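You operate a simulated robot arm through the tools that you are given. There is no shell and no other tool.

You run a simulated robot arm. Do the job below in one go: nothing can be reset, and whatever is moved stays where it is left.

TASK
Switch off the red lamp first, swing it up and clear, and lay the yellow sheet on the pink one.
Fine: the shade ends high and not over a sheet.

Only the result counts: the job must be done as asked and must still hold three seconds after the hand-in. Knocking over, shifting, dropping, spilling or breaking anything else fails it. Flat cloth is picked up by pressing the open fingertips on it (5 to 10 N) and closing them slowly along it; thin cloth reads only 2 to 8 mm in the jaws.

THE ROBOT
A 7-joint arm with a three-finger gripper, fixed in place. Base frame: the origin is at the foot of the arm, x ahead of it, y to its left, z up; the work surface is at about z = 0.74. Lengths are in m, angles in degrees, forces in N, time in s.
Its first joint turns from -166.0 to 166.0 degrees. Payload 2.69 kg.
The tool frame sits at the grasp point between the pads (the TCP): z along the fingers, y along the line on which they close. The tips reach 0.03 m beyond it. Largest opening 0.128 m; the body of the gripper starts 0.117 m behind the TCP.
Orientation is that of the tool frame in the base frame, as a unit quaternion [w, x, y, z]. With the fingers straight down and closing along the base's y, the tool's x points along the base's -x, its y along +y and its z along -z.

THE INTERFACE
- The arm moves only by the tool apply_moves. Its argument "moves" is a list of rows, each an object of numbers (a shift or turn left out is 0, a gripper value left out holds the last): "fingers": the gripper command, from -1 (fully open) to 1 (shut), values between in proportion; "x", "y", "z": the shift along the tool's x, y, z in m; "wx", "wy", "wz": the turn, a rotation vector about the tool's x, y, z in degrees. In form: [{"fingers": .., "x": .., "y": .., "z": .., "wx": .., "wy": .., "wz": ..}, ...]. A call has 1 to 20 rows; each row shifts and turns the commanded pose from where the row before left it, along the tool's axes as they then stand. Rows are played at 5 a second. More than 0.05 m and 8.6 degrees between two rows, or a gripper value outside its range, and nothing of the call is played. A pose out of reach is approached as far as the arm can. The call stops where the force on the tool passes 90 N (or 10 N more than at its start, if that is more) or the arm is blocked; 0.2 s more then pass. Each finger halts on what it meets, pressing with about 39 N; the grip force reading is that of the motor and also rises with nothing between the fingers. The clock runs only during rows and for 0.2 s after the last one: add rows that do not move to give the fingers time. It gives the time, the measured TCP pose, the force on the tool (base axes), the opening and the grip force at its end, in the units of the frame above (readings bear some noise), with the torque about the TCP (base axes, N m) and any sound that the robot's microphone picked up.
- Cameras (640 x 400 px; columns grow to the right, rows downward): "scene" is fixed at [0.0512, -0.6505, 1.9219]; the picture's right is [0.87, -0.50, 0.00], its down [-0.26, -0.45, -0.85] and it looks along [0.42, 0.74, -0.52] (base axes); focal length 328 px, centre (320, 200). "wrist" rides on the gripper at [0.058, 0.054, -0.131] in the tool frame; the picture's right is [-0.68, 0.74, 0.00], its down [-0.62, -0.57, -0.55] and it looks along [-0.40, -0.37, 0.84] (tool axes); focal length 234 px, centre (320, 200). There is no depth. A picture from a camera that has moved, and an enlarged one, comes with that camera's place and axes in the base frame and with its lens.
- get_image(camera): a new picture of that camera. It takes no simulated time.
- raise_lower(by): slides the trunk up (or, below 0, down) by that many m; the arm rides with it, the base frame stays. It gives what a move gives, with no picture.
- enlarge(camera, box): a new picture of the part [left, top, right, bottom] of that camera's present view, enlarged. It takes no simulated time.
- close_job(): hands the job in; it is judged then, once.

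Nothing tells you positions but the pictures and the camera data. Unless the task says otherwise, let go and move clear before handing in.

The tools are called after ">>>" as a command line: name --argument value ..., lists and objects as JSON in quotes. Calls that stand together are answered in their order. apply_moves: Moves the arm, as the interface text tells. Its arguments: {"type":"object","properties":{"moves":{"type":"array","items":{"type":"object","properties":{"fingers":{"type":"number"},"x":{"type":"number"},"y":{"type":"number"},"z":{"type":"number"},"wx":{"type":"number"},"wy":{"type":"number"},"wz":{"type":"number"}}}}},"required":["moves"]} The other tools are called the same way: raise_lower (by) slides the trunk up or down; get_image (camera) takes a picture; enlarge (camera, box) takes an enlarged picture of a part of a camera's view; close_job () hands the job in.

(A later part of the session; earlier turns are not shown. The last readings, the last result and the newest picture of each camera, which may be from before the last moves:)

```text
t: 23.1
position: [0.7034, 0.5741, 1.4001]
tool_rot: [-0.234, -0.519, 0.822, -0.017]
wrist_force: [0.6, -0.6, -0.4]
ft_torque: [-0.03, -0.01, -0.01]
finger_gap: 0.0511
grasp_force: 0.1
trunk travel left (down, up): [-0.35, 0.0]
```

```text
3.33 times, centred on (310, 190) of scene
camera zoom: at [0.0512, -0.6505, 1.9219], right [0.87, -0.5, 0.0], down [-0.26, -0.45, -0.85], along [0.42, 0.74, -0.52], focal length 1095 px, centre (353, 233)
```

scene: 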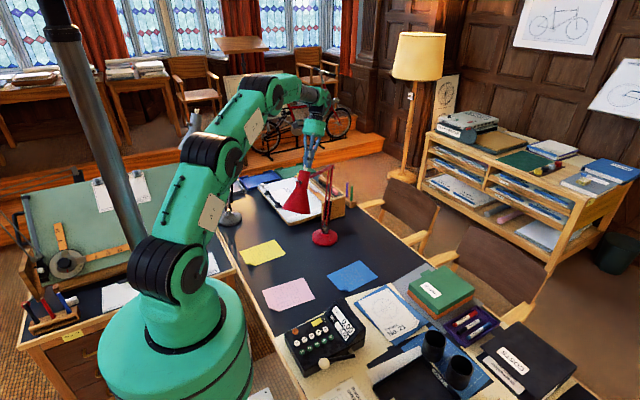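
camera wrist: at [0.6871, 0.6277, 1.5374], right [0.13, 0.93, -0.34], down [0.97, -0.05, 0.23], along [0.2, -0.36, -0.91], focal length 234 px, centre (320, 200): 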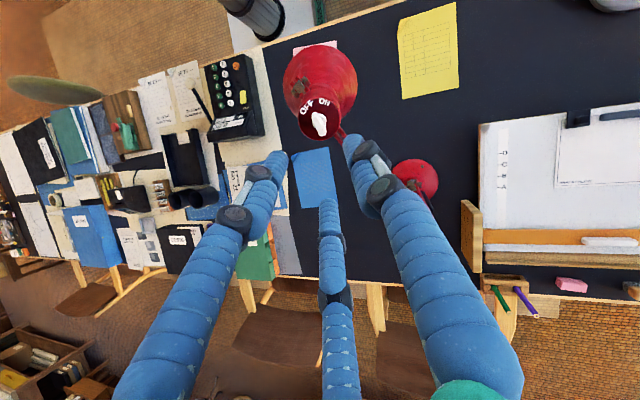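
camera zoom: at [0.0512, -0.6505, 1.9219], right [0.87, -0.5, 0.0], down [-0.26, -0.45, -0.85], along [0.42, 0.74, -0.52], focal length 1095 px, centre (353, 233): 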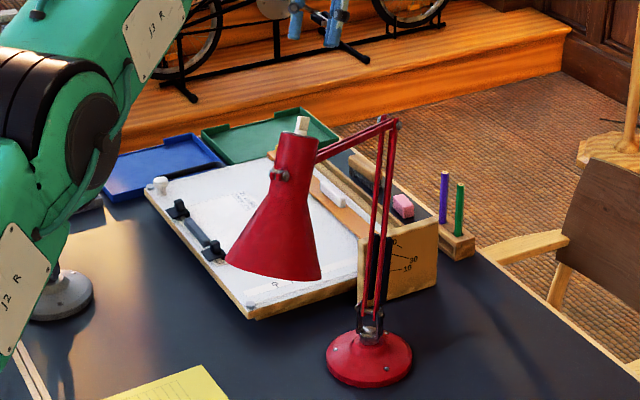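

The key clearly points at OFF now. Next I go around to the lamp's left side with the fingers level, so I can lift the upper arm from underneath. First I untwist and move back over the desk at safe height.

>>> apply_moves --moves '[{"wz": 8}, {"wz": 8}, {"wz": 8}, {"wz": 8}, {"wz": 8}, {"wz": 8}, {"wz": 8}, {"wz": 8}, {"wz": 8}, {"wz": 8}, {"wz": 8}, {"x": 0.0444, "y": 0.0016, "z": 0.0106}, {"x": 0.0444, "y": 0.0016, "z": 0.0106}, {"x": 0.0444, "y": 0.0016, "z": 0.0106}, {"x": 0.0444, "y": 0.0016, "z": 0.0106}, {"x": 0.0444, "y": 0.0016, "z": 0.0106}, {"x": 0.0444, "y": 0.0016, "z": 0.0106}, {"fingers": 1.0}, {}]'

>>> get_image --camera "scene"

```text
t: 27.1
position: [0.4504, 0.681, 1.4002]
tool_rot: [-0.156, 0.199, 0.952, -0.174]
wrist_force: [0.7, 0.1, -0.4]
ft_torque: [0.01, 0.08, -0.03]
finger_gap: 0.0019
grasp_force: 31.4
trunk travel left (down, up): [-0.35, 0.0]
```

```text
taken
```

scene: 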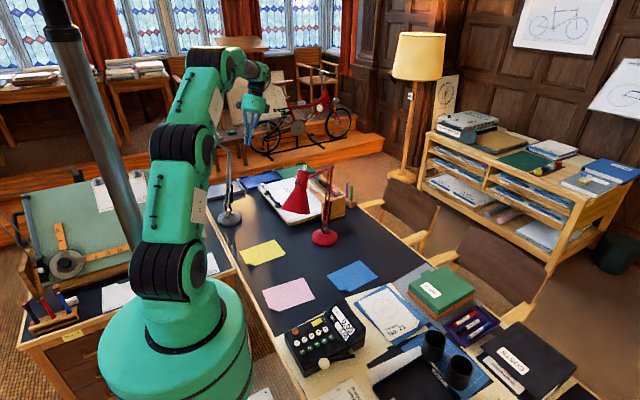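

I'm back over the desk with fingers shut. Now I rotate the tool to point level toward the lamp arm.

>>> apply_moves --moves '[{"wx": -1.1, "wy": -7.734, "wz": 1.895}, {"wx": -1.1, "wy": -7.734, "wz": 1.895}, {"wx": -1.1, "wy": -7.734, "wz": 1.895}, {"wx": -1.1, "wy": -7.734, "wz": 1.895}, {"wx": -1.1, "wy": -7.734, "wz": 1.895}, {"wx": -1.1, "wy": -7.734, "wz": 1.895}, {"wx": -1.1, "wy": -7.734, "wz": 1.895}, {"wx": -1.1, "wy": -7.734, "wz": 1.895}, {"wx": -1.1, "wy": -7.734, "wz": 1.895}, {"wx": -1.1, "wy": -7.734, "wz": 1.895}, {"wx": -1.1, "wy": -7.734, "wz": 1.895}, {"wx": -1.1, "wy": -7.734, "wz": 1.895}, {"wx": -1.1, "wy": -7.734, "wz": 1.895}, {}]'

>>> get_image --camera "scene"

>>> get_image --camera "wrist"

```text
t: 30.1
position: [0.4518, 0.6807, 1.3984]
tool_rot: [0.683, 0.183, 0.682, -0.184]
wrist_force: [0.5, 0.7, 0.9]
ft_torque: [0.01, 0.01, -0.07]
finger_gap: 0.0021
grasp_force: 31.4
trunk travel left (down, up): [-0.35, 0.0]
```

```text
taken
```

scene: 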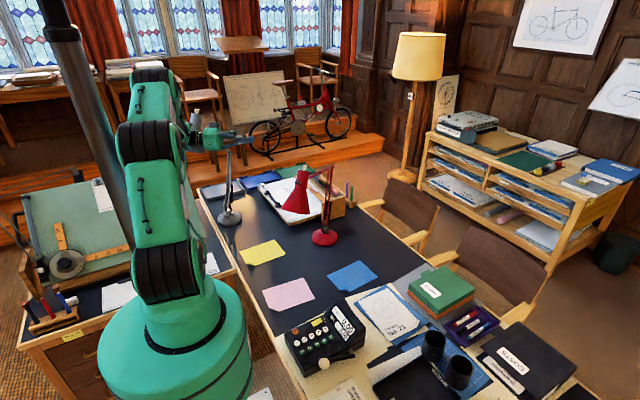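

```text
taken
camera wrist: at [0.3651, 0.7931, 1.3408], right [0.37, 0.64, 0.68], down [-0.76, -0.21, 0.62], along [0.54, -0.74, 0.4], focal length 234 px, centre (320, 200)
```

wrist: 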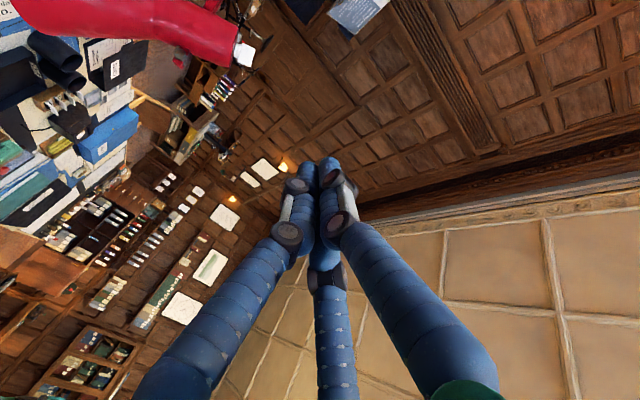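

The tool is level and pointing at the lamp. The gray lamp is somewhere near the wrist in this view, so I'll check that clearance before moving.

>>> enlarge --camera "scene" --box '[150, 80, 350, 230]'

```text
2.67 times, centred on (250, 155) of scene
camera zoom: at [0.0512, -0.6505, 1.9219], right [0.87, -0.5, 0.0], down [-0.26, -0.45, -0.85], along [0.42, 0.74, -0.52], focal length 876 px, centre (507, 320)
```

zoom: 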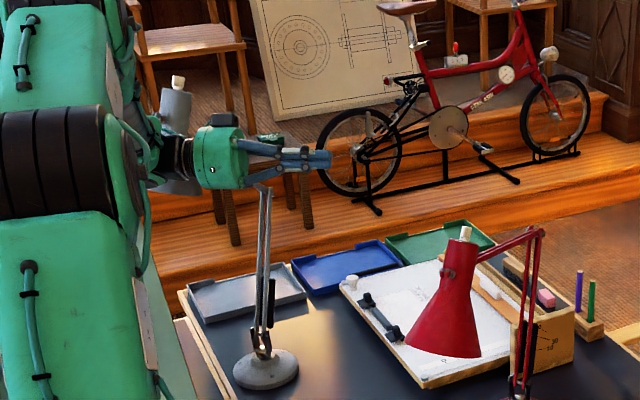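

The gray lamp is about 0.2 m away from the wrist, so I'll keep the path away from it. I go down to z≈1.12 on the near side of the red lamp arm and look.

>>> apply_moves --moves '[{"x": 0.0463, "y": 0.0026, "z": 0.0116}, {"x": 0.0463, "y": 0.0026, "z": 0.0116}, {"x": 0.0463, "y": 0.0026, "z": 0.0116}, {"x": 0.0463, "y": 0.0026, "z": 0.0116}, {"x": 0.0463, "y": 0.0026, "z": 0.0116}, {"x": 0.0463, "y": 0.0026, "z": 0.0116}, {}]'

>>> get_image --camera "wrist"

>>> enlarge --camera "scene" --box '[200, 110, 380, 230]'

```text
t: 31.7
position: [0.5197, 0.6608, 1.1225]
tool_rot: [0.683, 0.184, 0.683, -0.184]
wrist_force: [0.4, 0.1, -0.7]
ft_torque: [0.0, -0.04, -0.04]
finger_gap: 0.0022
grasp_force: 31.8
trunk travel left (down, up): [-0.35, 0.0]
```

```text
taken
camera wrist: at [0.4339, 0.772, 1.063], right [0.37, 0.64, 0.68], down [-0.76, -0.21, 0.62], along [0.54, -0.74, 0.4], focal length 234 px, centre (320, 200)
```

wrist: 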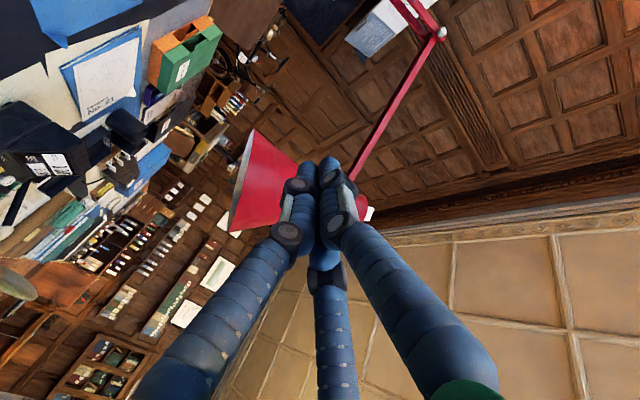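

```text
3.33 times, centred on (290, 170) of scene
camera zoom: at [0.0512, -0.6505, 1.9219], right [0.87, -0.5, 0.0], down [-0.26, -0.45, -0.85], along [0.42, 0.74, -0.52], focal length 1095 px, centre (420, 300)
```

zoom: 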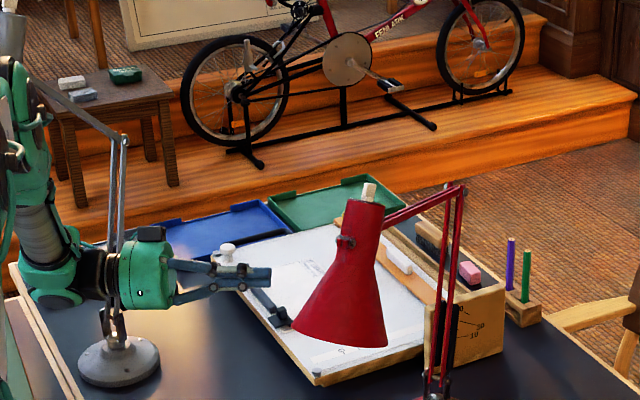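

From here the lamp's upper arm is at z≈1.19 near its middle and the elbow is confirmed at (0.868, 0.686, 1.17). I slide the closed fingers underneath, staying about 5 cm below it.

>>> apply_moves --moves '[{"y": 0.0127, "z": 0.0414}, {"y": 0.0127, "z": 0.0414}, {"y": 0.0127, "z": 0.0414}, {"y": 0.0127, "z": 0.0414}, {"y": 0.0127, "z": 0.0414}, {"y": 0.0127, "z": 0.0414}, {}]'

>>> get_image --camera "wrist"

>>> enlarge --camera "scene" --box '[240, 120, 390, 220]'

```text
t: 33.3
position: [0.7734, 0.601, 1.1223]
tool_rot: [0.682, 0.184, 0.683, -0.184]
wrist_force: [0.1, -0.2, -0.4]
ft_torque: [0.02, -0.01, -0.05]
finger_gap: 0.0022
grasp_force: 31.2
trunk travel left (down, up): [-0.35, 0.0]
```

```text
taken
camera wrist: at [0.6869, 0.7124, 1.0636], right [0.37, 0.64, 0.68], down [-0.76, -0.21, 0.62], along [0.54, -0.74, 0.4], focal length 234 px, centre (320, 200)
```

wrist: 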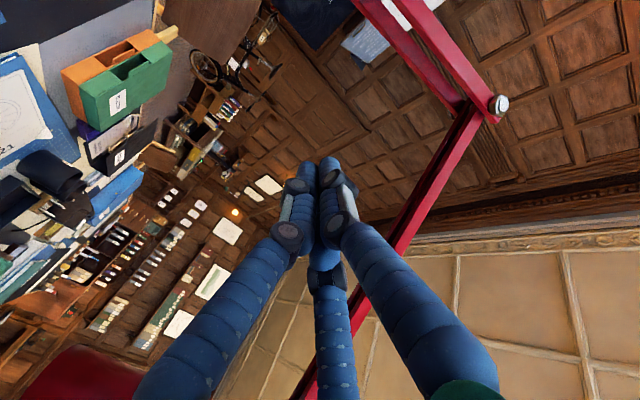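

```text
4.00 times, centred on (315, 170) of scene
camera zoom: at [0.0512, -0.6505, 1.9219], right [0.87, -0.5, 0.0], down [-0.26, -0.45, -0.85], along [0.42, 0.74, -0.52], focal length 1314 px, centre (340, 320)
```

zoom: 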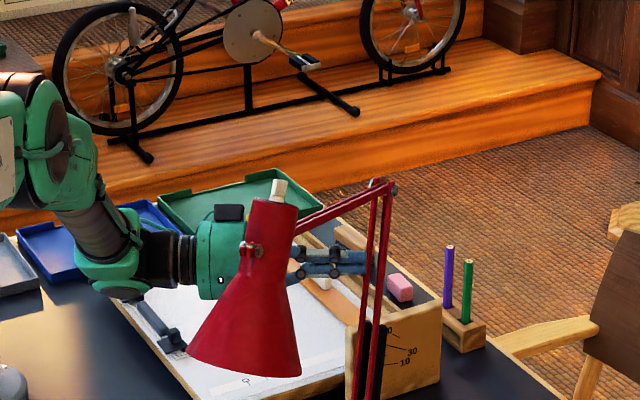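

The fingers are under the upper arm and clear of everything. Now I raise slowly, watching for contact.

>>> apply_moves --moves '[{"x": -0.015}, {"x": -0.015}, {"x": -0.015}, {"x": -0.015}, {}]'

>>> enlarge --camera "scene" --box '[240, 120, 390, 220]'

```text
t: 34.5
position: [0.7714, 0.5994, 1.1818]
tool_rot: [0.682, 0.183, 0.684, -0.184]
wrist_force: [-0.2, 0.0, -4.4]
ft_torque: [0.01, -0.04, -0.01]
finger_gap: 0.002
grasp_force: 31.6
trunk travel left (down, up): [-0.35, 0.0]
```

```text
4.00 times, centred on (315, 170) of scene
camera zoom: at [0.0512, -0.6505, 1.9219], right [0.87, -0.5, 0.0], down [-0.26, -0.45, -0.85], along [0.42, 0.74, -0.52], focal length 1314 px, centre (340, 320)
```

zoom: 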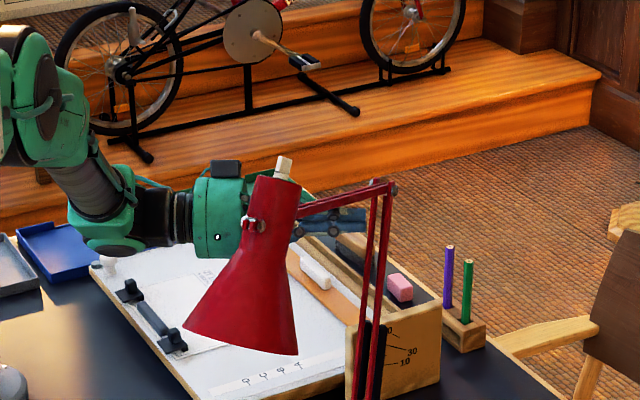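

There's a light contact of about 4 N and the upper arm is already swinging up about its elbow, with the base still. I continue along the arc in small steps.

>>> apply_moves --moves '[{"x": -0.0146, "y": 0.0027, "z": 0.0012}, {"x": -0.0141, "y": 0.0041, "z": 0.0018}, {"x": -0.0136, "y": 0.0054, "z": 0.0024}, {}]'

>>> enlarge --camera "scene" --box '[240, 120, 390, 220]'

>>> get_image --camera "wrist"

```text
t: 35.5
position: [0.7836, 0.6094, 1.2259]
tool_rot: [0.683, 0.183, 0.683, -0.182]
wrist_force: [-1.2, -2.1, -1.8]
ft_torque: [0.02, 0.02, -0.06]
finger_gap: 0.0022
grasp_force: 31.1
trunk travel left (down, up): [-0.35, 0.0]
```

```text
4.00 times, centred on (315, 170) of scene
camera zoom: at [0.0512, -0.6505, 1.9219], right [0.87, -0.5, 0.0], down [-0.26, -0.45, -0.85], along [0.42, 0.74, -0.52], focal length 1314 px, centre (340, 320)
```

zoom: 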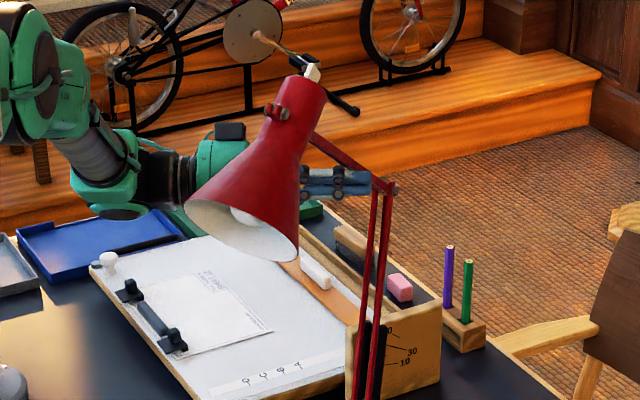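

```text
taken
camera wrist: at [0.6979, 0.7214, 1.1667], right [0.37, 0.64, 0.68], down [-0.76, -0.22, 0.62], along [0.54, -0.74, 0.4], focal length 234 px, centre (320, 200)
```

wrist: 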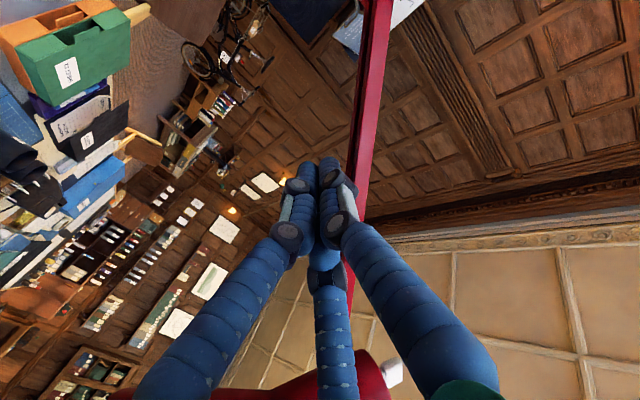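

The upper arm and shade are swinging up as one piece, the base hasn't moved and the bulb is dark. Continuing the arc.

>>> apply_moves --moves '[{"x": -0.0129, "y": 0.0066, "z": 0.0029}, {"x": -0.0121, "y": 0.0079, "z": 0.0034}, {"x": -0.0111, "y": 0.009, "z": 0.0039}, {}]'

>>> enlarge --camera "scene" --box '[240, 100, 390, 200]'

>>> get_image --camera "wrist"

```text
t: 36.5
position: [0.8043, 0.6241, 1.2611]
tool_rot: [0.683, 0.184, 0.683, -0.182]
wrist_force: [-0.6, -0.2, -0.1]
ft_torque: [-0.01, -0.03, -0.01]
finger_gap: 0.0022
grasp_force: 31.1
trunk travel left (down, up): [-0.35, 0.0]
```

```text
4.00 times, centred on (315, 150) of scene
camera zoom: at [0.0512, -0.6505, 1.9219], right [0.87, -0.5, 0.0], down [-0.26, -0.45, -0.85], along [0.42, 0.74, -0.52], focal length 1314 px, centre (340, 400)
```

zoom: 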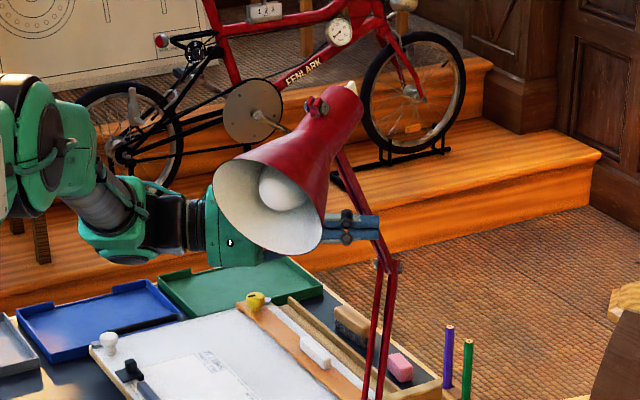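

```text
taken
camera wrist: at [0.7183, 0.7371, 1.2037], right [0.37, 0.64, 0.68], down [-0.76, -0.22, 0.61], along [0.54, -0.74, 0.4], focal length 234 px, centre (320, 200)
```

wrist: 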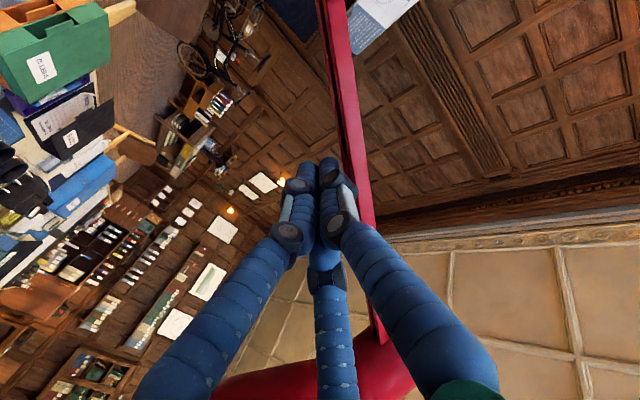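

The shade is well up now with almost no resistance. A few more steps to bring it higher and closer over its own base.

>>> apply_moves --moves '[{"x": -0.01, "y": 0.0101, "z": 0.0044}, {"x": -0.0088, "y": 0.0109, "z": 0.0047}, {"x": -0.0064, "y": 0.0097, "z": 0.0042}, {}]'

>>> enlarge --camera "scene" --box '[240, 90, 390, 250]'

>>> get_image --camera "wrist"

```text
t: 37.5
position: [0.8313, 0.6454, 1.2871]
tool_rot: [0.683, 0.185, 0.682, -0.183]
wrist_force: [-1.3, -1.9, 0.1]
ft_torque: [0.0, 0.02, -0.03]
finger_gap: 0.0019
grasp_force: 31.7
trunk travel left (down, up): [-0.35, 0.0]
```

```text
2.50 times, centred on (315, 170) of scene
camera zoom: at [0.0512, -0.6505, 1.9219], right [0.87, -0.5, 0.0], down [-0.26, -0.45, -0.85], along [0.42, 0.74, -0.52], focal length 821 px, centre (332, 275)
```

zoom: 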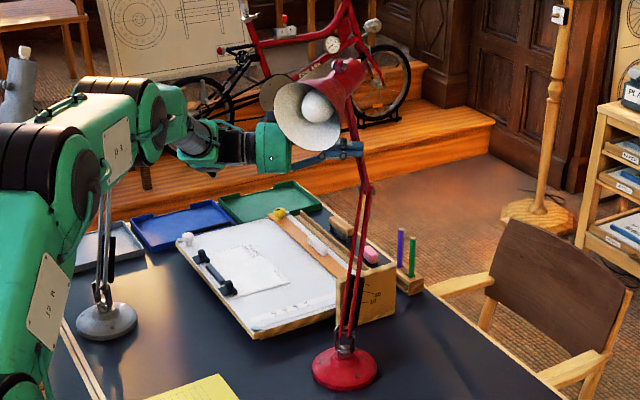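

```text
taken
camera wrist: at [0.7448, 0.7568, 1.2286], right [0.37, 0.64, 0.68], down [-0.76, -0.22, 0.61], along [0.54, -0.74, 0.4], focal length 234 px, centre (320, 200)
```

wrist: 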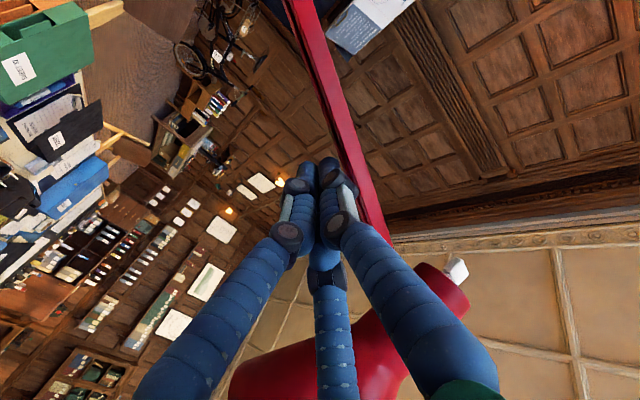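

The upper arm stands at about 75° and the shade is high, over bare desk. I'll ease the fingers 1.5 cm away and see whether the lamp holds.

>>> apply_moves --moves '[{"x": 0.002, "y": -0.0055, "z": -0.0024}, {"x": 0.002, "y": -0.0055, "z": -0.0024}, {"x": 0.001, "y": -0.004, "z": -0.0017}, {}, {}, {}, {}, {}]'

>>> enlarge --camera "scene" --box '[240, 90, 390, 250]'

>>> get_image --camera "wrist"

```text
t: 39.3
position: [0.8181, 0.6349, 1.2801]
tool_rot: [0.683, 0.185, 0.683, -0.185]
wrist_force: [-0.3, 0.1, 0.6]
ft_torque: [-0.02, 0.01, 0.02]
finger_gap: 0.0023
grasp_force: 31.3
trunk travel left (down, up): [-0.35, 0.0]
```

```text
2.50 times, centred on (315, 170) of scene
camera zoom: at [0.0512, -0.6505, 1.9219], right [0.87, -0.5, 0.0], down [-0.26, -0.45, -0.85], along [0.42, 0.74, -0.52], focal length 821 px, centre (332, 275)
```

zoom: 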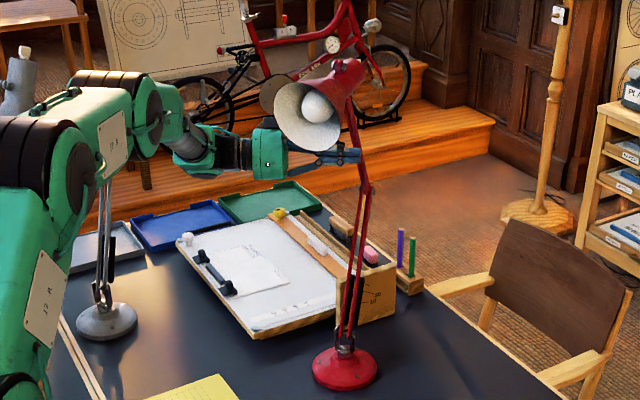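

```text
taken
camera wrist: at [0.7314, 0.7463, 1.2217], right [0.37, 0.64, 0.68], down [-0.76, -0.21, 0.62], along [0.54, -0.74, 0.4], focal length 234 px, centre (320, 200)
```

wrist: 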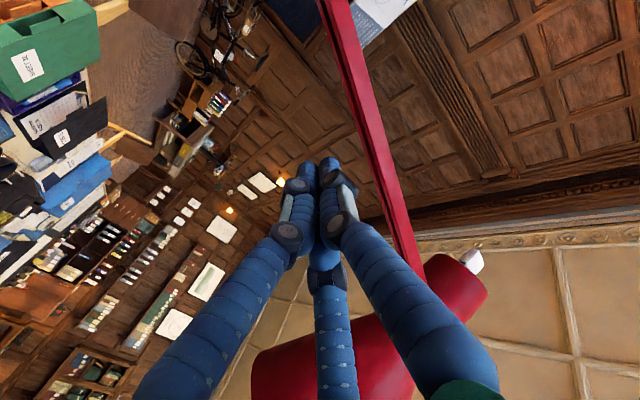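

The lamp holds by itself with the shade high. I withdraw the fingers down and back on the path I came in by, staying clear of the gray lamp.

>>> apply_moves --moves '[{"x": 0.03, "y": -0.015, "z": -0.006}, {"x": 0.03, "y": -0.015, "z": -0.006}, {"y": -0.0156, "z": -0.0395}, {"y": -0.0156, "z": -0.0395}, {"y": -0.0156, "z": -0.0395}, {"y": -0.0156, "z": -0.0395}, {"y": -0.0156, "z": -0.0395}, {"y": -0.0156, "z": -0.0395}, {"y": -0.0156, "z": -0.0395}, {}]'

>>> get_image --camera "scene"

```text
t: 41.5
position: [0.4971, 0.6585, 1.2211]
tool_rot: [0.683, 0.184, 0.682, -0.184]
wrist_force: [-0.1, 0.0, -0.2]
ft_torque: [0.01, -0.04, 0.05]
finger_gap: 0.002
grasp_force: 32.3
trunk travel left (down, up): [-0.35, 0.0]
```

```text
taken
```

scene: 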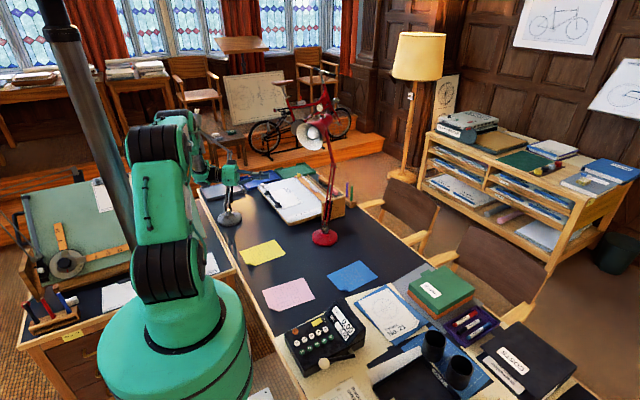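

The lamp stays put. I rise a little and turn the tool back to pointing straight down over the yellow sheet's area.

>>> apply_moves --moves '[{"x": -0.04, "z": -0.02}, {"x": -0.04, "z": -0.02}, {"wx": -1.96, "wy": 7.313, "wz": -1.96}, {"wx": -1.96, "wy": 7.313, "wz": -1.96}, {"wx": -1.96, "wy": 7.313, "wz": -1.96}, {"wx": -1.96, "wy": 7.313, "wz": -1.96}, {"wx": -1.96, "wy": 7.313, "wz": -1.96}, {"wx": -1.96, "wy": 7.313, "wz": -1.96}, {"wx": -1.96, "wy": 7.313, "wz": -1.96}, {"wx": -1.96, "wy": 7.313, "wz": -1.96}, {"wx": -1.96, "wy": 7.313, "wz": -1.96}, {"wx": -1.96, "wy": 7.313, "wz": -1.96}, {"wx": -1.96, "wy": 7.313, "wz": -1.96}, {"wx": -1.96, "wy": 7.313, "wz": -1.96}, {"fingers": 0.2}, {}]'

>>> get_image --camera "wrist"

>>> get_image --camera "scene"

```text
t: 44.9
position: [0.463, 0.6793, 1.2994]
tool_rot: [-0.001, 0.0, 1.0, 0.0]
wrist_force: [-0.8, 0.6, -0.3]
ft_torque: [-0.03, -0.03, 0.0]
finger_gap: 0.0514
grasp_force: 0.0
trunk travel left (down, up): [-0.35, 0.0]
```

```text
taken
camera wrist: at [0.4051, 0.7321, 1.4313], right [0.68, 0.74, 0.0], down [0.62, -0.57, 0.55], along [0.4, -0.37, -0.84], focal length 234 px, centre (320, 200)
```

wrist: 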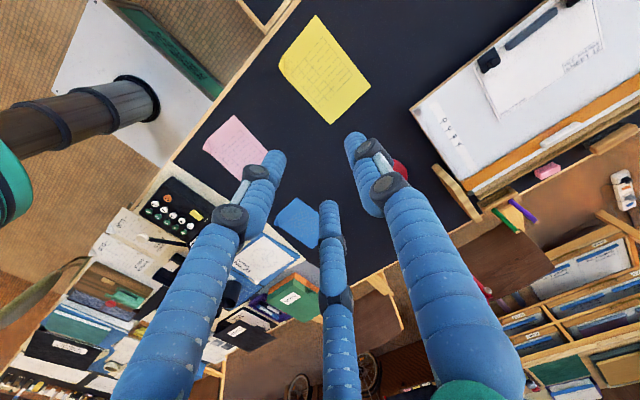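

```text
taken
```

scene: 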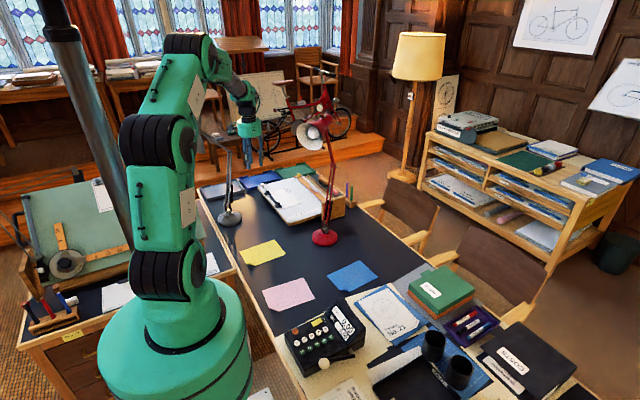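

The tool points down again with the fingers half open. I'll measure the yellow and pink sheets precisely from both cameras.

>>> enlarge --camera "wrist" --box '[240, 0, 400, 130]'

>>> enlarge --camera "wrist" --box '[180, 90, 340, 190]'

>>> enlarge --camera "scene" --box '[225, 230, 325, 320]'

```text
3.08 times, centred on (320, 65) of wrist
camera zoom: at [0.4051, 0.7321, 1.4313], right [0.68, 0.74, 0.0], down [0.62, -0.57, 0.55], along [0.4, -0.37, -0.84], focal length 720 px, centre (320, 615)
```

zoom: 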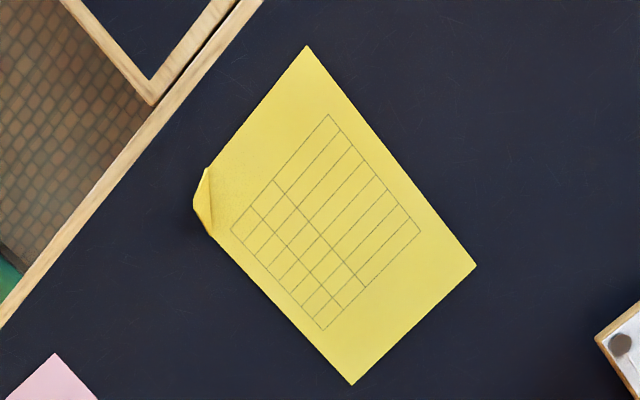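

```text
4.00 times, centred on (260, 140) of wrist
camera zoom: at [0.4051, 0.7321, 1.4313], right [0.68, 0.74, 0.0], down [0.62, -0.57, 0.55], along [0.4, -0.37, -0.84], focal length 937 px, centre (560, 440)
```

zoom: 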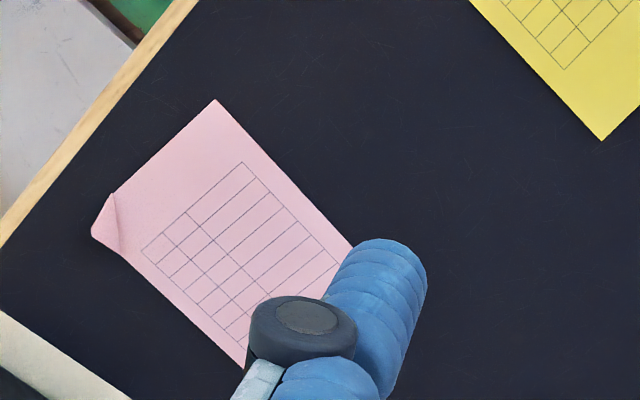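

```text
4.44 times, centred on (275, 275) of scene
camera zoom: at [0.0512, -0.6505, 1.9219], right [0.87, -0.5, 0.0], down [-0.26, -0.45, -0.85], along [0.42, 0.74, -0.52], focal length 1460 px, centre (520, -133)
```

zoom: 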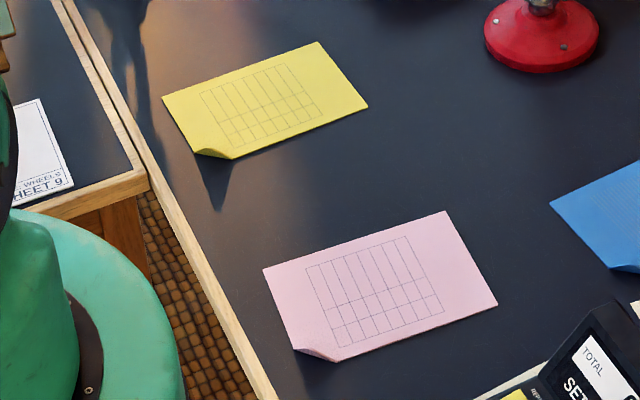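

The wrist view gives the yellow sheet's centre at about (0.458, 0.698), 0.21 by 0.148 m with a +1.4° turn. Pink is about (0.455, 0.360) at −4.9°. I descend over the yellow sheet for a closer look.

>>> apply_moves --moves '[{"x": 0.005, "y": 0.0183, "z": 0.04}, {"z": 0.045}, {"z": 0.045}, {"z": 0.045}, {"z": 0.045}, {"z": 0.045}, {"z": 0.045}, {"z": 0.04}, {}]'

>>> get_image --camera "wrist"

>>> enlarge --camera "scene" --box '[215, 160, 335, 280]'

```text
t: 46.9
position: [0.4576, 0.6961, 0.9521]
tool_rot: [0.0, 0.0, 1.0, 0.0]
wrist_force: [0.1, 0.5, -0.4]
ft_torque: [0.0, 0.0, 0.03]
finger_gap: 0.051
grasp_force: 0.0
trunk travel left (down, up): [-0.35, 0.0]
```

```text
taken
camera wrist: at [0.4002, 0.75, 1.0822], right [0.68, 0.74, 0.0], down [0.62, -0.57, 0.55], along [0.4, -0.37, -0.84], focal length 234 px, centre (320, 200)
```

wrist: 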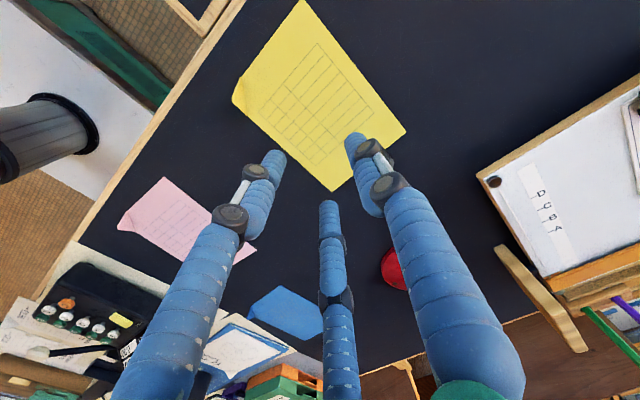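

```text
3.33 times, centred on (275, 220) of scene
camera zoom: at [0.0512, -0.6505, 1.9219], right [0.87, -0.5, 0.0], down [-0.26, -0.45, -0.85], along [0.42, 0.74, -0.52], focal length 1095 px, centre (470, 133)
```

zoom: 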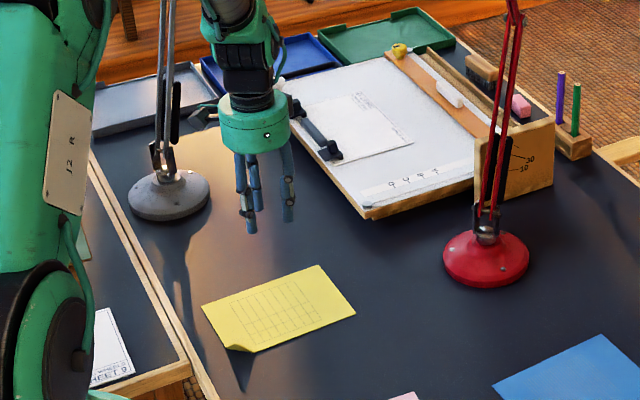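

The sheet's centre is right under the tool and its short side lies along the closing line. I descend to just above it with the fingers about 4 cm apart.

>>> apply_moves --moves '[{"x": -0.001, "y": 0.0015, "z": 0.04, "fingers": 0.4}, {"z": 0.04}, {"z": 0.04}, {"z": 0.035}, {"z": 0.012}, {}]'

>>> enlarge --camera "scene" --box '[215, 190, 315, 280]'

>>> get_image --camera "wrist"

```text
t: 48.3
position: [0.4603, 0.6975, 0.7826]
tool_rot: [0.0, 0.0, 1.0, 0.0]
wrist_force: [0.2, -0.6, 1.0]
ft_torque: [0.03, 0.01, -0.01]
finger_gap: 0.0384
grasp_force: 0.1
trunk travel left (down, up): [-0.35, 0.0]
```

```text
4.44 times, centred on (265, 235) of scene
camera zoom: at [0.0512, -0.6505, 1.9219], right [0.87, -0.5, 0.0], down [-0.26, -0.45, -0.85], along [0.42, 0.74, -0.52], focal length 1460 px, centre (564, 44)
```

zoom: 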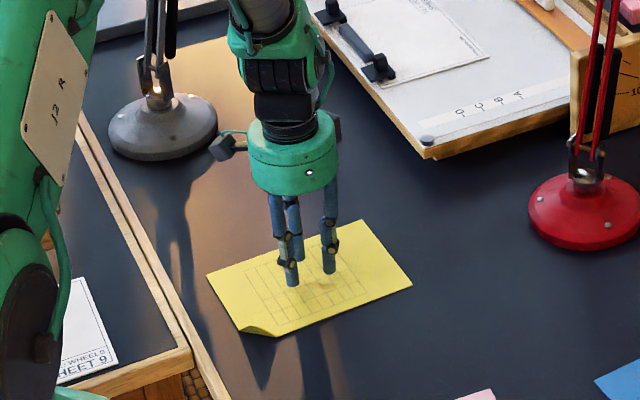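

```text
taken
camera wrist: at [0.4017, 0.7512, 0.9142], right [0.68, 0.74, 0.0], down [0.62, -0.57, 0.55], along [0.4, -0.37, -0.84], focal length 234 px, centre (320, 200)
```

wrist: 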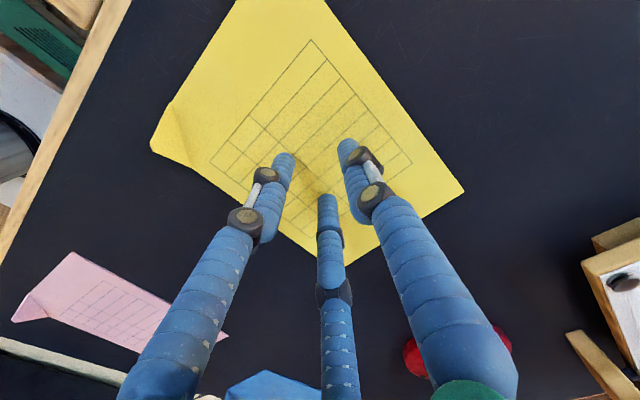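

The fingertips hover about 1 cm above the middle of the sheet. Now I press down gently in small steps.

>>> apply_moves --moves '[{"z": 0.003}, {"z": 0.003}, {"z": 0.002}, {}]'

```text
t: 49.3
position: [0.4609, 0.6987, 0.7753]
tool_rot: [0.0, 0.0, 1.0, -0.001]
wrist_force: [0.5, -0.2, -0.3]
ft_torque: [0.02, -0.02, 0.02]
finger_gap: 0.0386
grasp_force: 0.0
trunk travel left (down, up): [-0.35, 0.0]
```

>>> apply_moves --moves '[{"z": 0.0015}, {"z": 0.0015}, {}]'

```text
t: 50.1
position: [0.4597, 0.698, 0.7721]
tool_rot: [-0.001, 0.0, 1.0, -0.001]
wrist_force: [-0.4, 0.1, 0.2]
ft_torque: [-0.02, -0.02, 0.06]
finger_gap: 0.0385
grasp_force: 0.0
trunk travel left (down, up): [-0.35, 0.0]
```

No contact yet at tip height of about 0.742. I keep going down a millimetre at a time.

>>> apply_moves --moves '[{"z": 0.001}, {"z": 0.001}, {}]'

```text
t: 50.9
position: [0.4587, 0.6992, 0.7718]
tool_rot: [0.0, 0.0, 1.0, 0.001]
wrist_force: [-1.6, -3.1, 11.3]
ft_torque: [-0.12, 0.07, -0.04]
finger_gap: 0.0385
grasp_force: 0.2
trunk travel left (down, up): [-0.35, 0.0]
```

Contact at about 11 N, so I back off slightly to get into the 5–10 N range, then close slowly along the sheet.

>>> apply_moves --moves '[{"z": -0.0005}, {}]'

```text
t: 51.5
position: [0.4605, 0.699, 0.7715]
tool_rot: [0.0, 0.0, 1.0, 0.001]
wrist_force: [-1.2, 1.4, 8.4]
ft_torque: [-0.01, 0.0, 0.03]
finger_gap: 0.0384
grasp_force: 0.2
trunk travel left (down, up): [-0.35, 0.0]
```

>>> apply_moves --moves '[{"fingers": 0.44}, {"fingers": 0.48}, {"fingers": 0.52}, {"fingers": 0.56}, {"fingers": 0.6}, {"fingers": 0.64}, {"fingers": 0.68}, {"fingers": 0.72}, {}]'

>>> enlarge --camera "wrist" --box '[220, 80, 420, 230]'

>>> enlarge --camera "scene" --box '[225, 205, 305, 275]'

```text
t: 53.5
position: [0.4588, 0.6977, 0.7705]
tool_rot: [-0.001, 0.0, 1.0, 0.001]
wrist_force: [-0.8, -0.1, 0.4]
ft_torque: [0.03, 0.02, 0.01]
finger_gap: 0.0179
grasp_force: 0.1
trunk travel left (down, up): [-0.35, 0.0]
```

```text
2.67 times, centred on (320, 155) of wrist
camera zoom: at [0.4016, 0.7516, 0.9016], right [0.68, 0.74, 0.0], down [0.62, -0.57, 0.55], along [0.4, -0.37, -0.84], focal length 624 px, centre (320, 320)
```

zoom: 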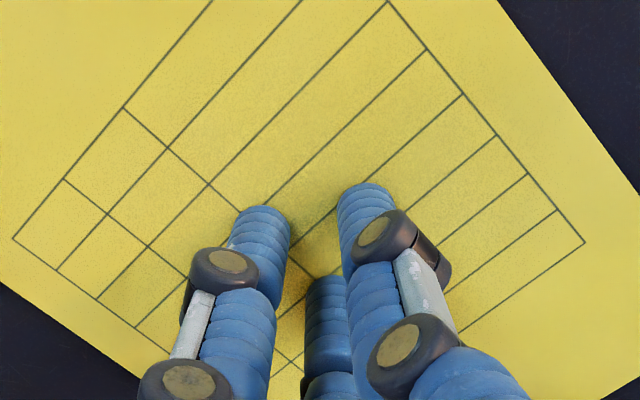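

```text
5.71 times, centred on (265, 240) of scene
camera zoom: at [0.0512, -0.6505, 1.9219], right [0.87, -0.5, 0.0], down [-0.26, -0.45, -0.85], along [0.42, 0.74, -0.52], focal length 1877 px, centre (634, -29)
```

zoom: 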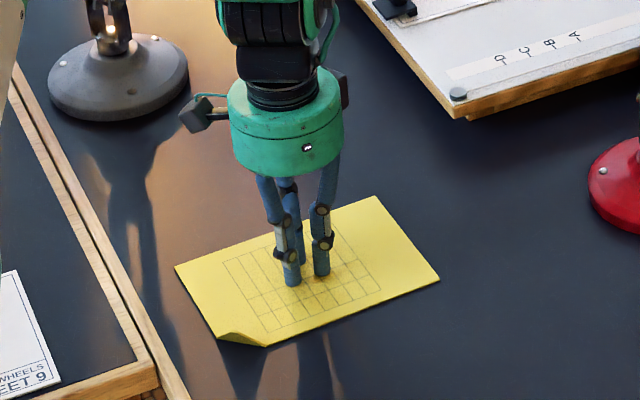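

The contact force vanished while closing because the tips rise slightly as they come together. I'll reopen, press again, and feed the tool down while closing to keep 5–10 N.

>>> apply_moves --moves '[{"z": -0.004}, {"fingers": 0.5}, {"fingers": 0.35}, {}, {"z": 0.002}, {"z": 0.002}, {"z": 0.0005}, {}]'

```text
t: 55.3
position: [0.4602, 0.6985, 0.7711]
tool_rot: [0.0, 0.002, 1.0, 0.0]
wrist_force: [-0.6, -2.6, 9.7]
ft_torque: [-0.1, 0.04, -0.01]
finger_gap: 0.0416
grasp_force: 0.1
trunk travel left (down, up): [-0.35, 0.0]
```

>>> apply_moves --moves '[{"fingers": 0.4}, {"fingers": 0.44}, {"fingers": 0.48}]'

```text
t: 56.1
position: [0.4588, 0.6989, 0.7706]
tool_rot: [0.0, 0.0, 1.0, 0.001]
wrist_force: [-1.0, 1.3, 11.3]
ft_torque: [0.03, 0.02, 0.01]
finger_gap: 0.0317
grasp_force: 0.0
trunk travel left (down, up): [-0.35, 0.0]
```

>>> apply_moves --moves '[{"fingers": 0.52}, {"fingers": 0.56}, {"fingers": 0.6}]'

```text
t: 56.9
position: [0.4585, 0.6989, 0.7712]
tool_rot: [0.0, 0.002, 1.0, 0.0]
wrist_force: [-0.8, 0.9, 10.1]
ft_torque: [-0.01, 0.0, -0.02]
finger_gap: 0.0267
grasp_force: 0.7
trunk travel left (down, up): [-0.35, 0.0]
```

>>> apply_moves --moves '[{"fingers": 0.64}, {"fingers": 0.68}, {"fingers": 0.72}]'

>>> enlarge --camera "wrist" --box '[220, 80, 420, 230]'

```text
t: 57.7
position: [0.4593, 0.6991, 0.7709]
tool_rot: [0.0, 0.0, 1.0, 0.0]
wrist_force: [-0.8, -1.3, 4.5]
ft_torque: [-0.01, -0.01, -0.02]
finger_gap: 0.0164
grasp_force: 0.0
trunk travel left (down, up): [-0.35, 0.0]
```

```text
2.67 times, centred on (320, 155) of wrist
camera zoom: at [0.4012, 0.7515, 0.9012], right [0.68, 0.74, 0.0], down [0.62, -0.57, 0.55], along [0.4, -0.37, -0.84], focal length 624 px, centre (320, 320)
```

zoom: 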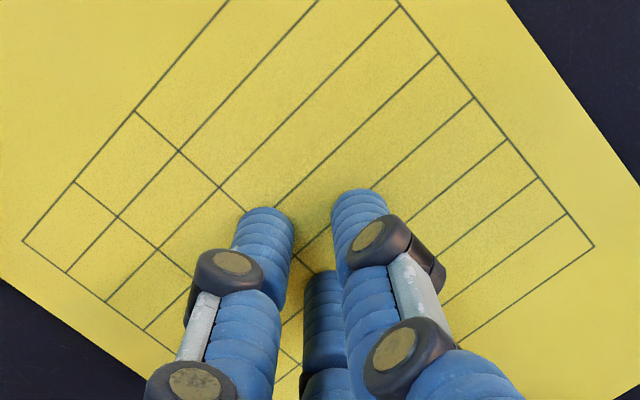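

The sheet moved with the fingers by a couple of millimetres but no ridge shows yet. I add a little pressure and keep closing.

>>> apply_moves --moves '[{"z": 0.0006}, {"fingers": 0.76}, {"fingers": 0.8}]'

>>> apply_moves --moves '[{"z": 0.0004}, {"fingers": 0.84}, {"fingers": 0.88}]'

>>> apply_moves --moves '[{"fingers": 0.92}, {"fingers": 0.96}, {"fingers": 1.0}, {}]'

>>> enlarge --camera "wrist" --box '[220, 80, 420, 230]'

```text
t: 58.5
position: [0.4593, 0.6978, 0.7697]
tool_rot: [0.0, -0.001, 1.0, 0.0]
wrist_force: [-0.2, -0.6, 3.6]
ft_torque: [-0.01, 0.04, 0.0]
finger_gap: 0.0119
grasp_force: 0.0
trunk travel left (down, up): [-0.35, 0.0]
```

```text
t: 59.3
position: [0.4605, 0.6981, 0.7701]
tool_rot: [0.001, 0.0, 1.0, 0.0]
wrist_force: [0.3, 0.0, -0.3]
ft_torque: [-0.03, -0.02, 0.03]
finger_gap: 0.0077
grasp_force: 0.0
trunk travel left (down, up): [-0.35, 0.0]
```

```text
t: 60.3
position: [0.4594, 0.6975, 0.7703]
tool_rot: [0.0, 0.0, 1.0, -0.001]
wrist_force: [0.0, 0.2, -0.3]
ft_torque: [0.02, 0.0, 0.02]
finger_gap: 0.002
grasp_force: 31.9
trunk travel left (down, up): [-0.35, 0.0]
```

```text
2.67 times, centred on (320, 155) of wrist
camera zoom: at [0.4014, 0.752, 0.9005], right [0.68, 0.74, 0.0], down [0.62, -0.57, 0.55], along [0.4, -0.37, -0.84], focal length 624 px, centre (320, 320)
```

zoom: 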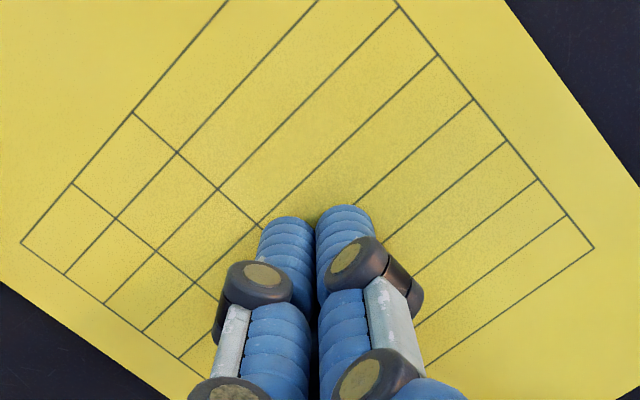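

The jaws closed empty because the flat sheet was too stiff to buckle over such a short span. I'll reopen wider so it buckles more easily, and press again.

>>> apply_moves --moves '[{"z": -0.008}, {"fingers": 0.5}, {"fingers": 0.0}, {"fingers": -0.2}, {}, {"z": 0.004}, {"z": 0.002}, {}]'

>>> get_image --camera "wrist"

>>> enlarge --camera "scene" --box '[225, 205, 305, 275]'

```text
t: 62.1
position: [0.4602, 0.699, 0.7717]
tool_rot: [0.0, 0.0, 1.0, 0.001]
wrist_force: [1.2, -0.2, -0.6]
ft_torque: [-0.01, 0.01, 0.0]
finger_gap: 0.0769
grasp_force: 0.1
trunk travel left (down, up): [-0.35, 0.0]
```

```text
taken
camera wrist: at [0.4017, 0.7519, 0.9023], right [0.68, 0.74, 0.0], down [0.62, -0.57, 0.55], along [0.4, -0.37, -0.84], focal length 234 px, centre (320, 200)
```

wrist: 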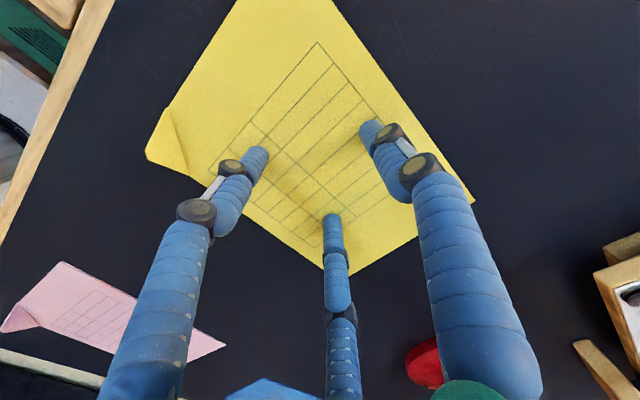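

```text
5.71 times, centred on (265, 240) of scene
camera zoom: at [0.0512, -0.6505, 1.9219], right [0.87, -0.5, 0.0], down [-0.26, -0.45, -0.85], along [0.42, 0.74, -0.52], focal length 1877 px, centre (634, -29)
```

zoom: 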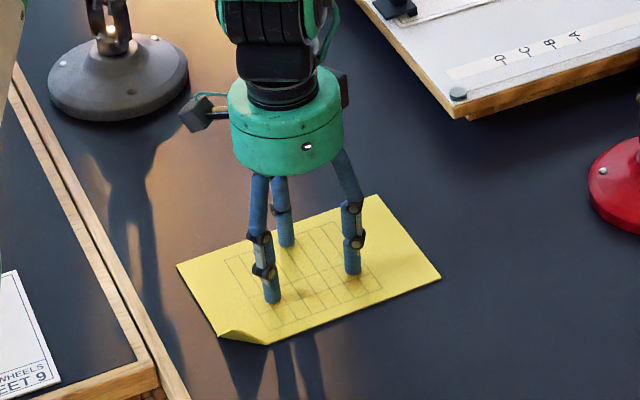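

All three tips are on the sheet. Pressing down now.

>>> apply_moves --moves '[{"z": 0.001}, {"z": 0.001}, {}]'

```text
t: 62.9
position: [0.4588, 0.6986, 0.7709]
tool_rot: [0.0, 0.001, 1.0, 0.0]
wrist_force: [0.4, -0.8, 5.0]
ft_torque: [-0.08, 0.0, -0.02]
finger_gap: 0.0771
grasp_force: 0.4
trunk travel left (down, up): [-0.35, 0.0]
```

>>> apply_moves --moves '[{"z": 0.0005, "wx": 0.6}, {}]'

```text
t: 63.5
position: [0.4601, 0.6982, 0.7696]
tool_rot: [0.001, 0.001, 1.0, -0.003]
wrist_force: [-1.1, 0.3, 7.5]
ft_torque: [0.37, 0.04, 0.04]
finger_gap: 0.0782
grasp_force: 1.4
trunk travel left (down, up): [-0.35, 0.0]
```

>>> apply_moves --moves '[{"wx": -0.35, "z": 0.0003}, {}]'

```text
t: 64.1
position: [0.4601, 0.6992, 0.7701]
tool_rot: [0.0, 0.0, 1.0, -0.002]
wrist_force: [-1.2, -0.8, 17.8]
ft_torque: [0.22, 0.07, -0.02]
finger_gap: 0.0769
grasp_force: 6.2
trunk travel left (down, up): [-0.35, 0.0]
```

The load is now shared between the tips but too high, so I ease off and start closing slowly.

>>> apply_moves --moves '[{"z": -0.0006, "wx": -0.05}, {"fingers": -0.17}, {"fingers": -0.14}, {"fingers": -0.11}, {"fingers": -0.08}]'

>>> enlarge --camera "wrist" --box '[160, 40, 480, 280]'

```text
t: 65.3
position: [0.4599, 0.699, 0.7701]
tool_rot: [-0.001, 0.0, 1.0, -0.001]
wrist_force: [1.9, 1.3, 14.5]
ft_torque: [0.19, -0.04, -0.07]
finger_gap: 0.0701
grasp_force: 0.7
trunk travel left (down, up): [-0.35, 0.0]
```

```text
1.67 times, centred on (320, 160) of wrist
camera zoom: at [0.4017, 0.7523, 0.901], right [0.68, 0.74, 0.0], down [0.61, -0.56, 0.55], along [0.4, -0.37, -0.83], focal length 390 px, centre (320, 267)
```

zoom: 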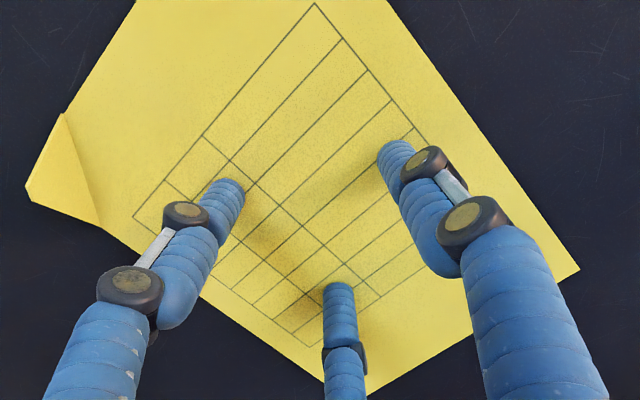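

>>> apply_moves --moves '[{"z": -0.0004}, {"fingers": -0.04}, {"fingers": 0.0}, {"fingers": 0.04}, {"fingers": 0.08}]'

>>> enlarge --camera "wrist" --box '[160, 40, 480, 280]'

```text
t: 66.5
position: [0.459, 0.6989, 0.7699]
tool_rot: [0.0, 0.0, 1.0, -0.001]
wrist_force: [0.0, 0.8, 19.4]
ft_torque: [0.22, 0.0, 0.08]
finger_gap: 0.0597
grasp_force: 0.2
trunk travel left (down, up): [-0.35, 0.0]
```

```text
1.67 times, centred on (320, 160) of wrist
camera zoom: at [0.4017, 0.7522, 0.9015], right [0.68, 0.74, 0.0], down [0.61, -0.56, 0.55], along [0.4, -0.37, -0.83], focal length 390 px, centre (320, 267)
```

zoom: 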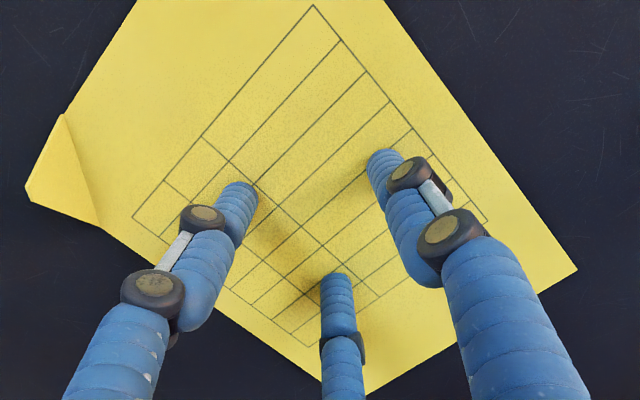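

The fingertips slid without gathering because the force climbed to 19 N, as the tips swing on a slight arc. I'll lift, reopen, and redo the close with a matched downward feed to hold about 7 N.

>>> apply_moves --moves '[{"z": -0.005, "wx": -0.1}, {"fingers": -0.1}, {}, {"z": 0.003}, {"z": 0.001}, {}]'

```text
t: 67.9
position: [0.4583, 0.6973, 0.77]
tool_rot: [0.0, 0.0, 1.0, -0.001]
wrist_force: [-0.6, -0.3, -0.2]
ft_torque: [0.01, -0.06, -0.02]
finger_gap: 0.0702
grasp_force: 0.0
trunk travel left (down, up): [-0.35, 0.0]
```

>>> apply_moves --moves '[{"z": 0.001}, {"z": 0.0006}, {}]'

```text
t: 68.7
position: [0.4599, 0.6989, 0.7714]
tool_rot: [0.0, 0.0, 1.0, -0.001]
wrist_force: [-1.2, -2.7, 8.4]
ft_torque: [-0.05, 0.07, -0.03]
finger_gap: 0.0708
grasp_force: 0.8
trunk travel left (down, up): [-0.35, 0.0]
```

>>> apply_moves --moves '[{"fingers": -0.05, "z": -0.0004}, {"fingers": 0.0, "z": -0.00036}, {"fingers": 0.05, "z": -0.00031}, {"fingers": 0.1, "z": -0.00027}]'

>>> enlarge --camera "wrist" --box '[160, 40, 480, 280]'

```text
t: 69.7
position: [0.4593, 0.6979, 0.7722]
tool_rot: [0.0, 0.0, 1.0, 0.0]
wrist_force: [0.7, 3.7, 11.6]
ft_torque: [0.15, -0.02, 0.03]
finger_gap: 0.0584
grasp_force: 0.7
trunk travel left (down, up): [-0.35, 0.0]
```

```text
1.67 times, centred on (320, 160) of wrist
camera zoom: at [0.4017, 0.7522, 0.9019], right [0.68, 0.74, 0.0], down [0.61, -0.57, 0.55], along [0.4, -0.37, -0.84], focal length 390 px, centre (320, 267)
```

zoom: 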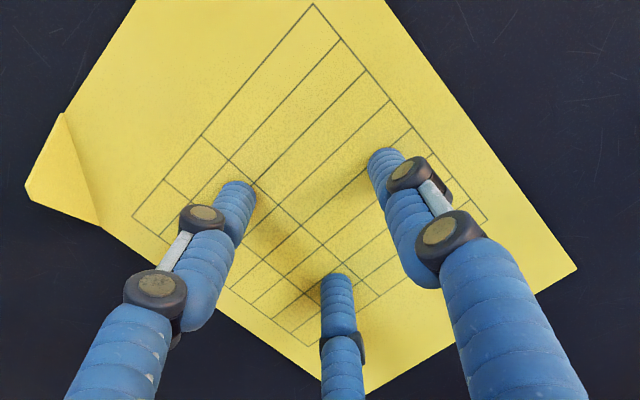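

>>> apply_moves --moves '[{"fingers": 0.15, "z": -0.0006}, {"fingers": 0.2, "z": -0.00018}, {"fingers": 0.25, "z": -0.00014}, {"fingers": 0.3, "z": -9e-05}]'

```text
t: 70.7
position: [0.4589, 0.6986, 0.7717]
tool_rot: [0.0, 0.001, 1.0, -0.001]
wrist_force: [2.2, 1.8, 9.6]
ft_torque: [0.03, -0.1, -0.01]
finger_gap: 0.0435
grasp_force: 0.0
trunk travel left (down, up): [-0.35, 0.0]
```

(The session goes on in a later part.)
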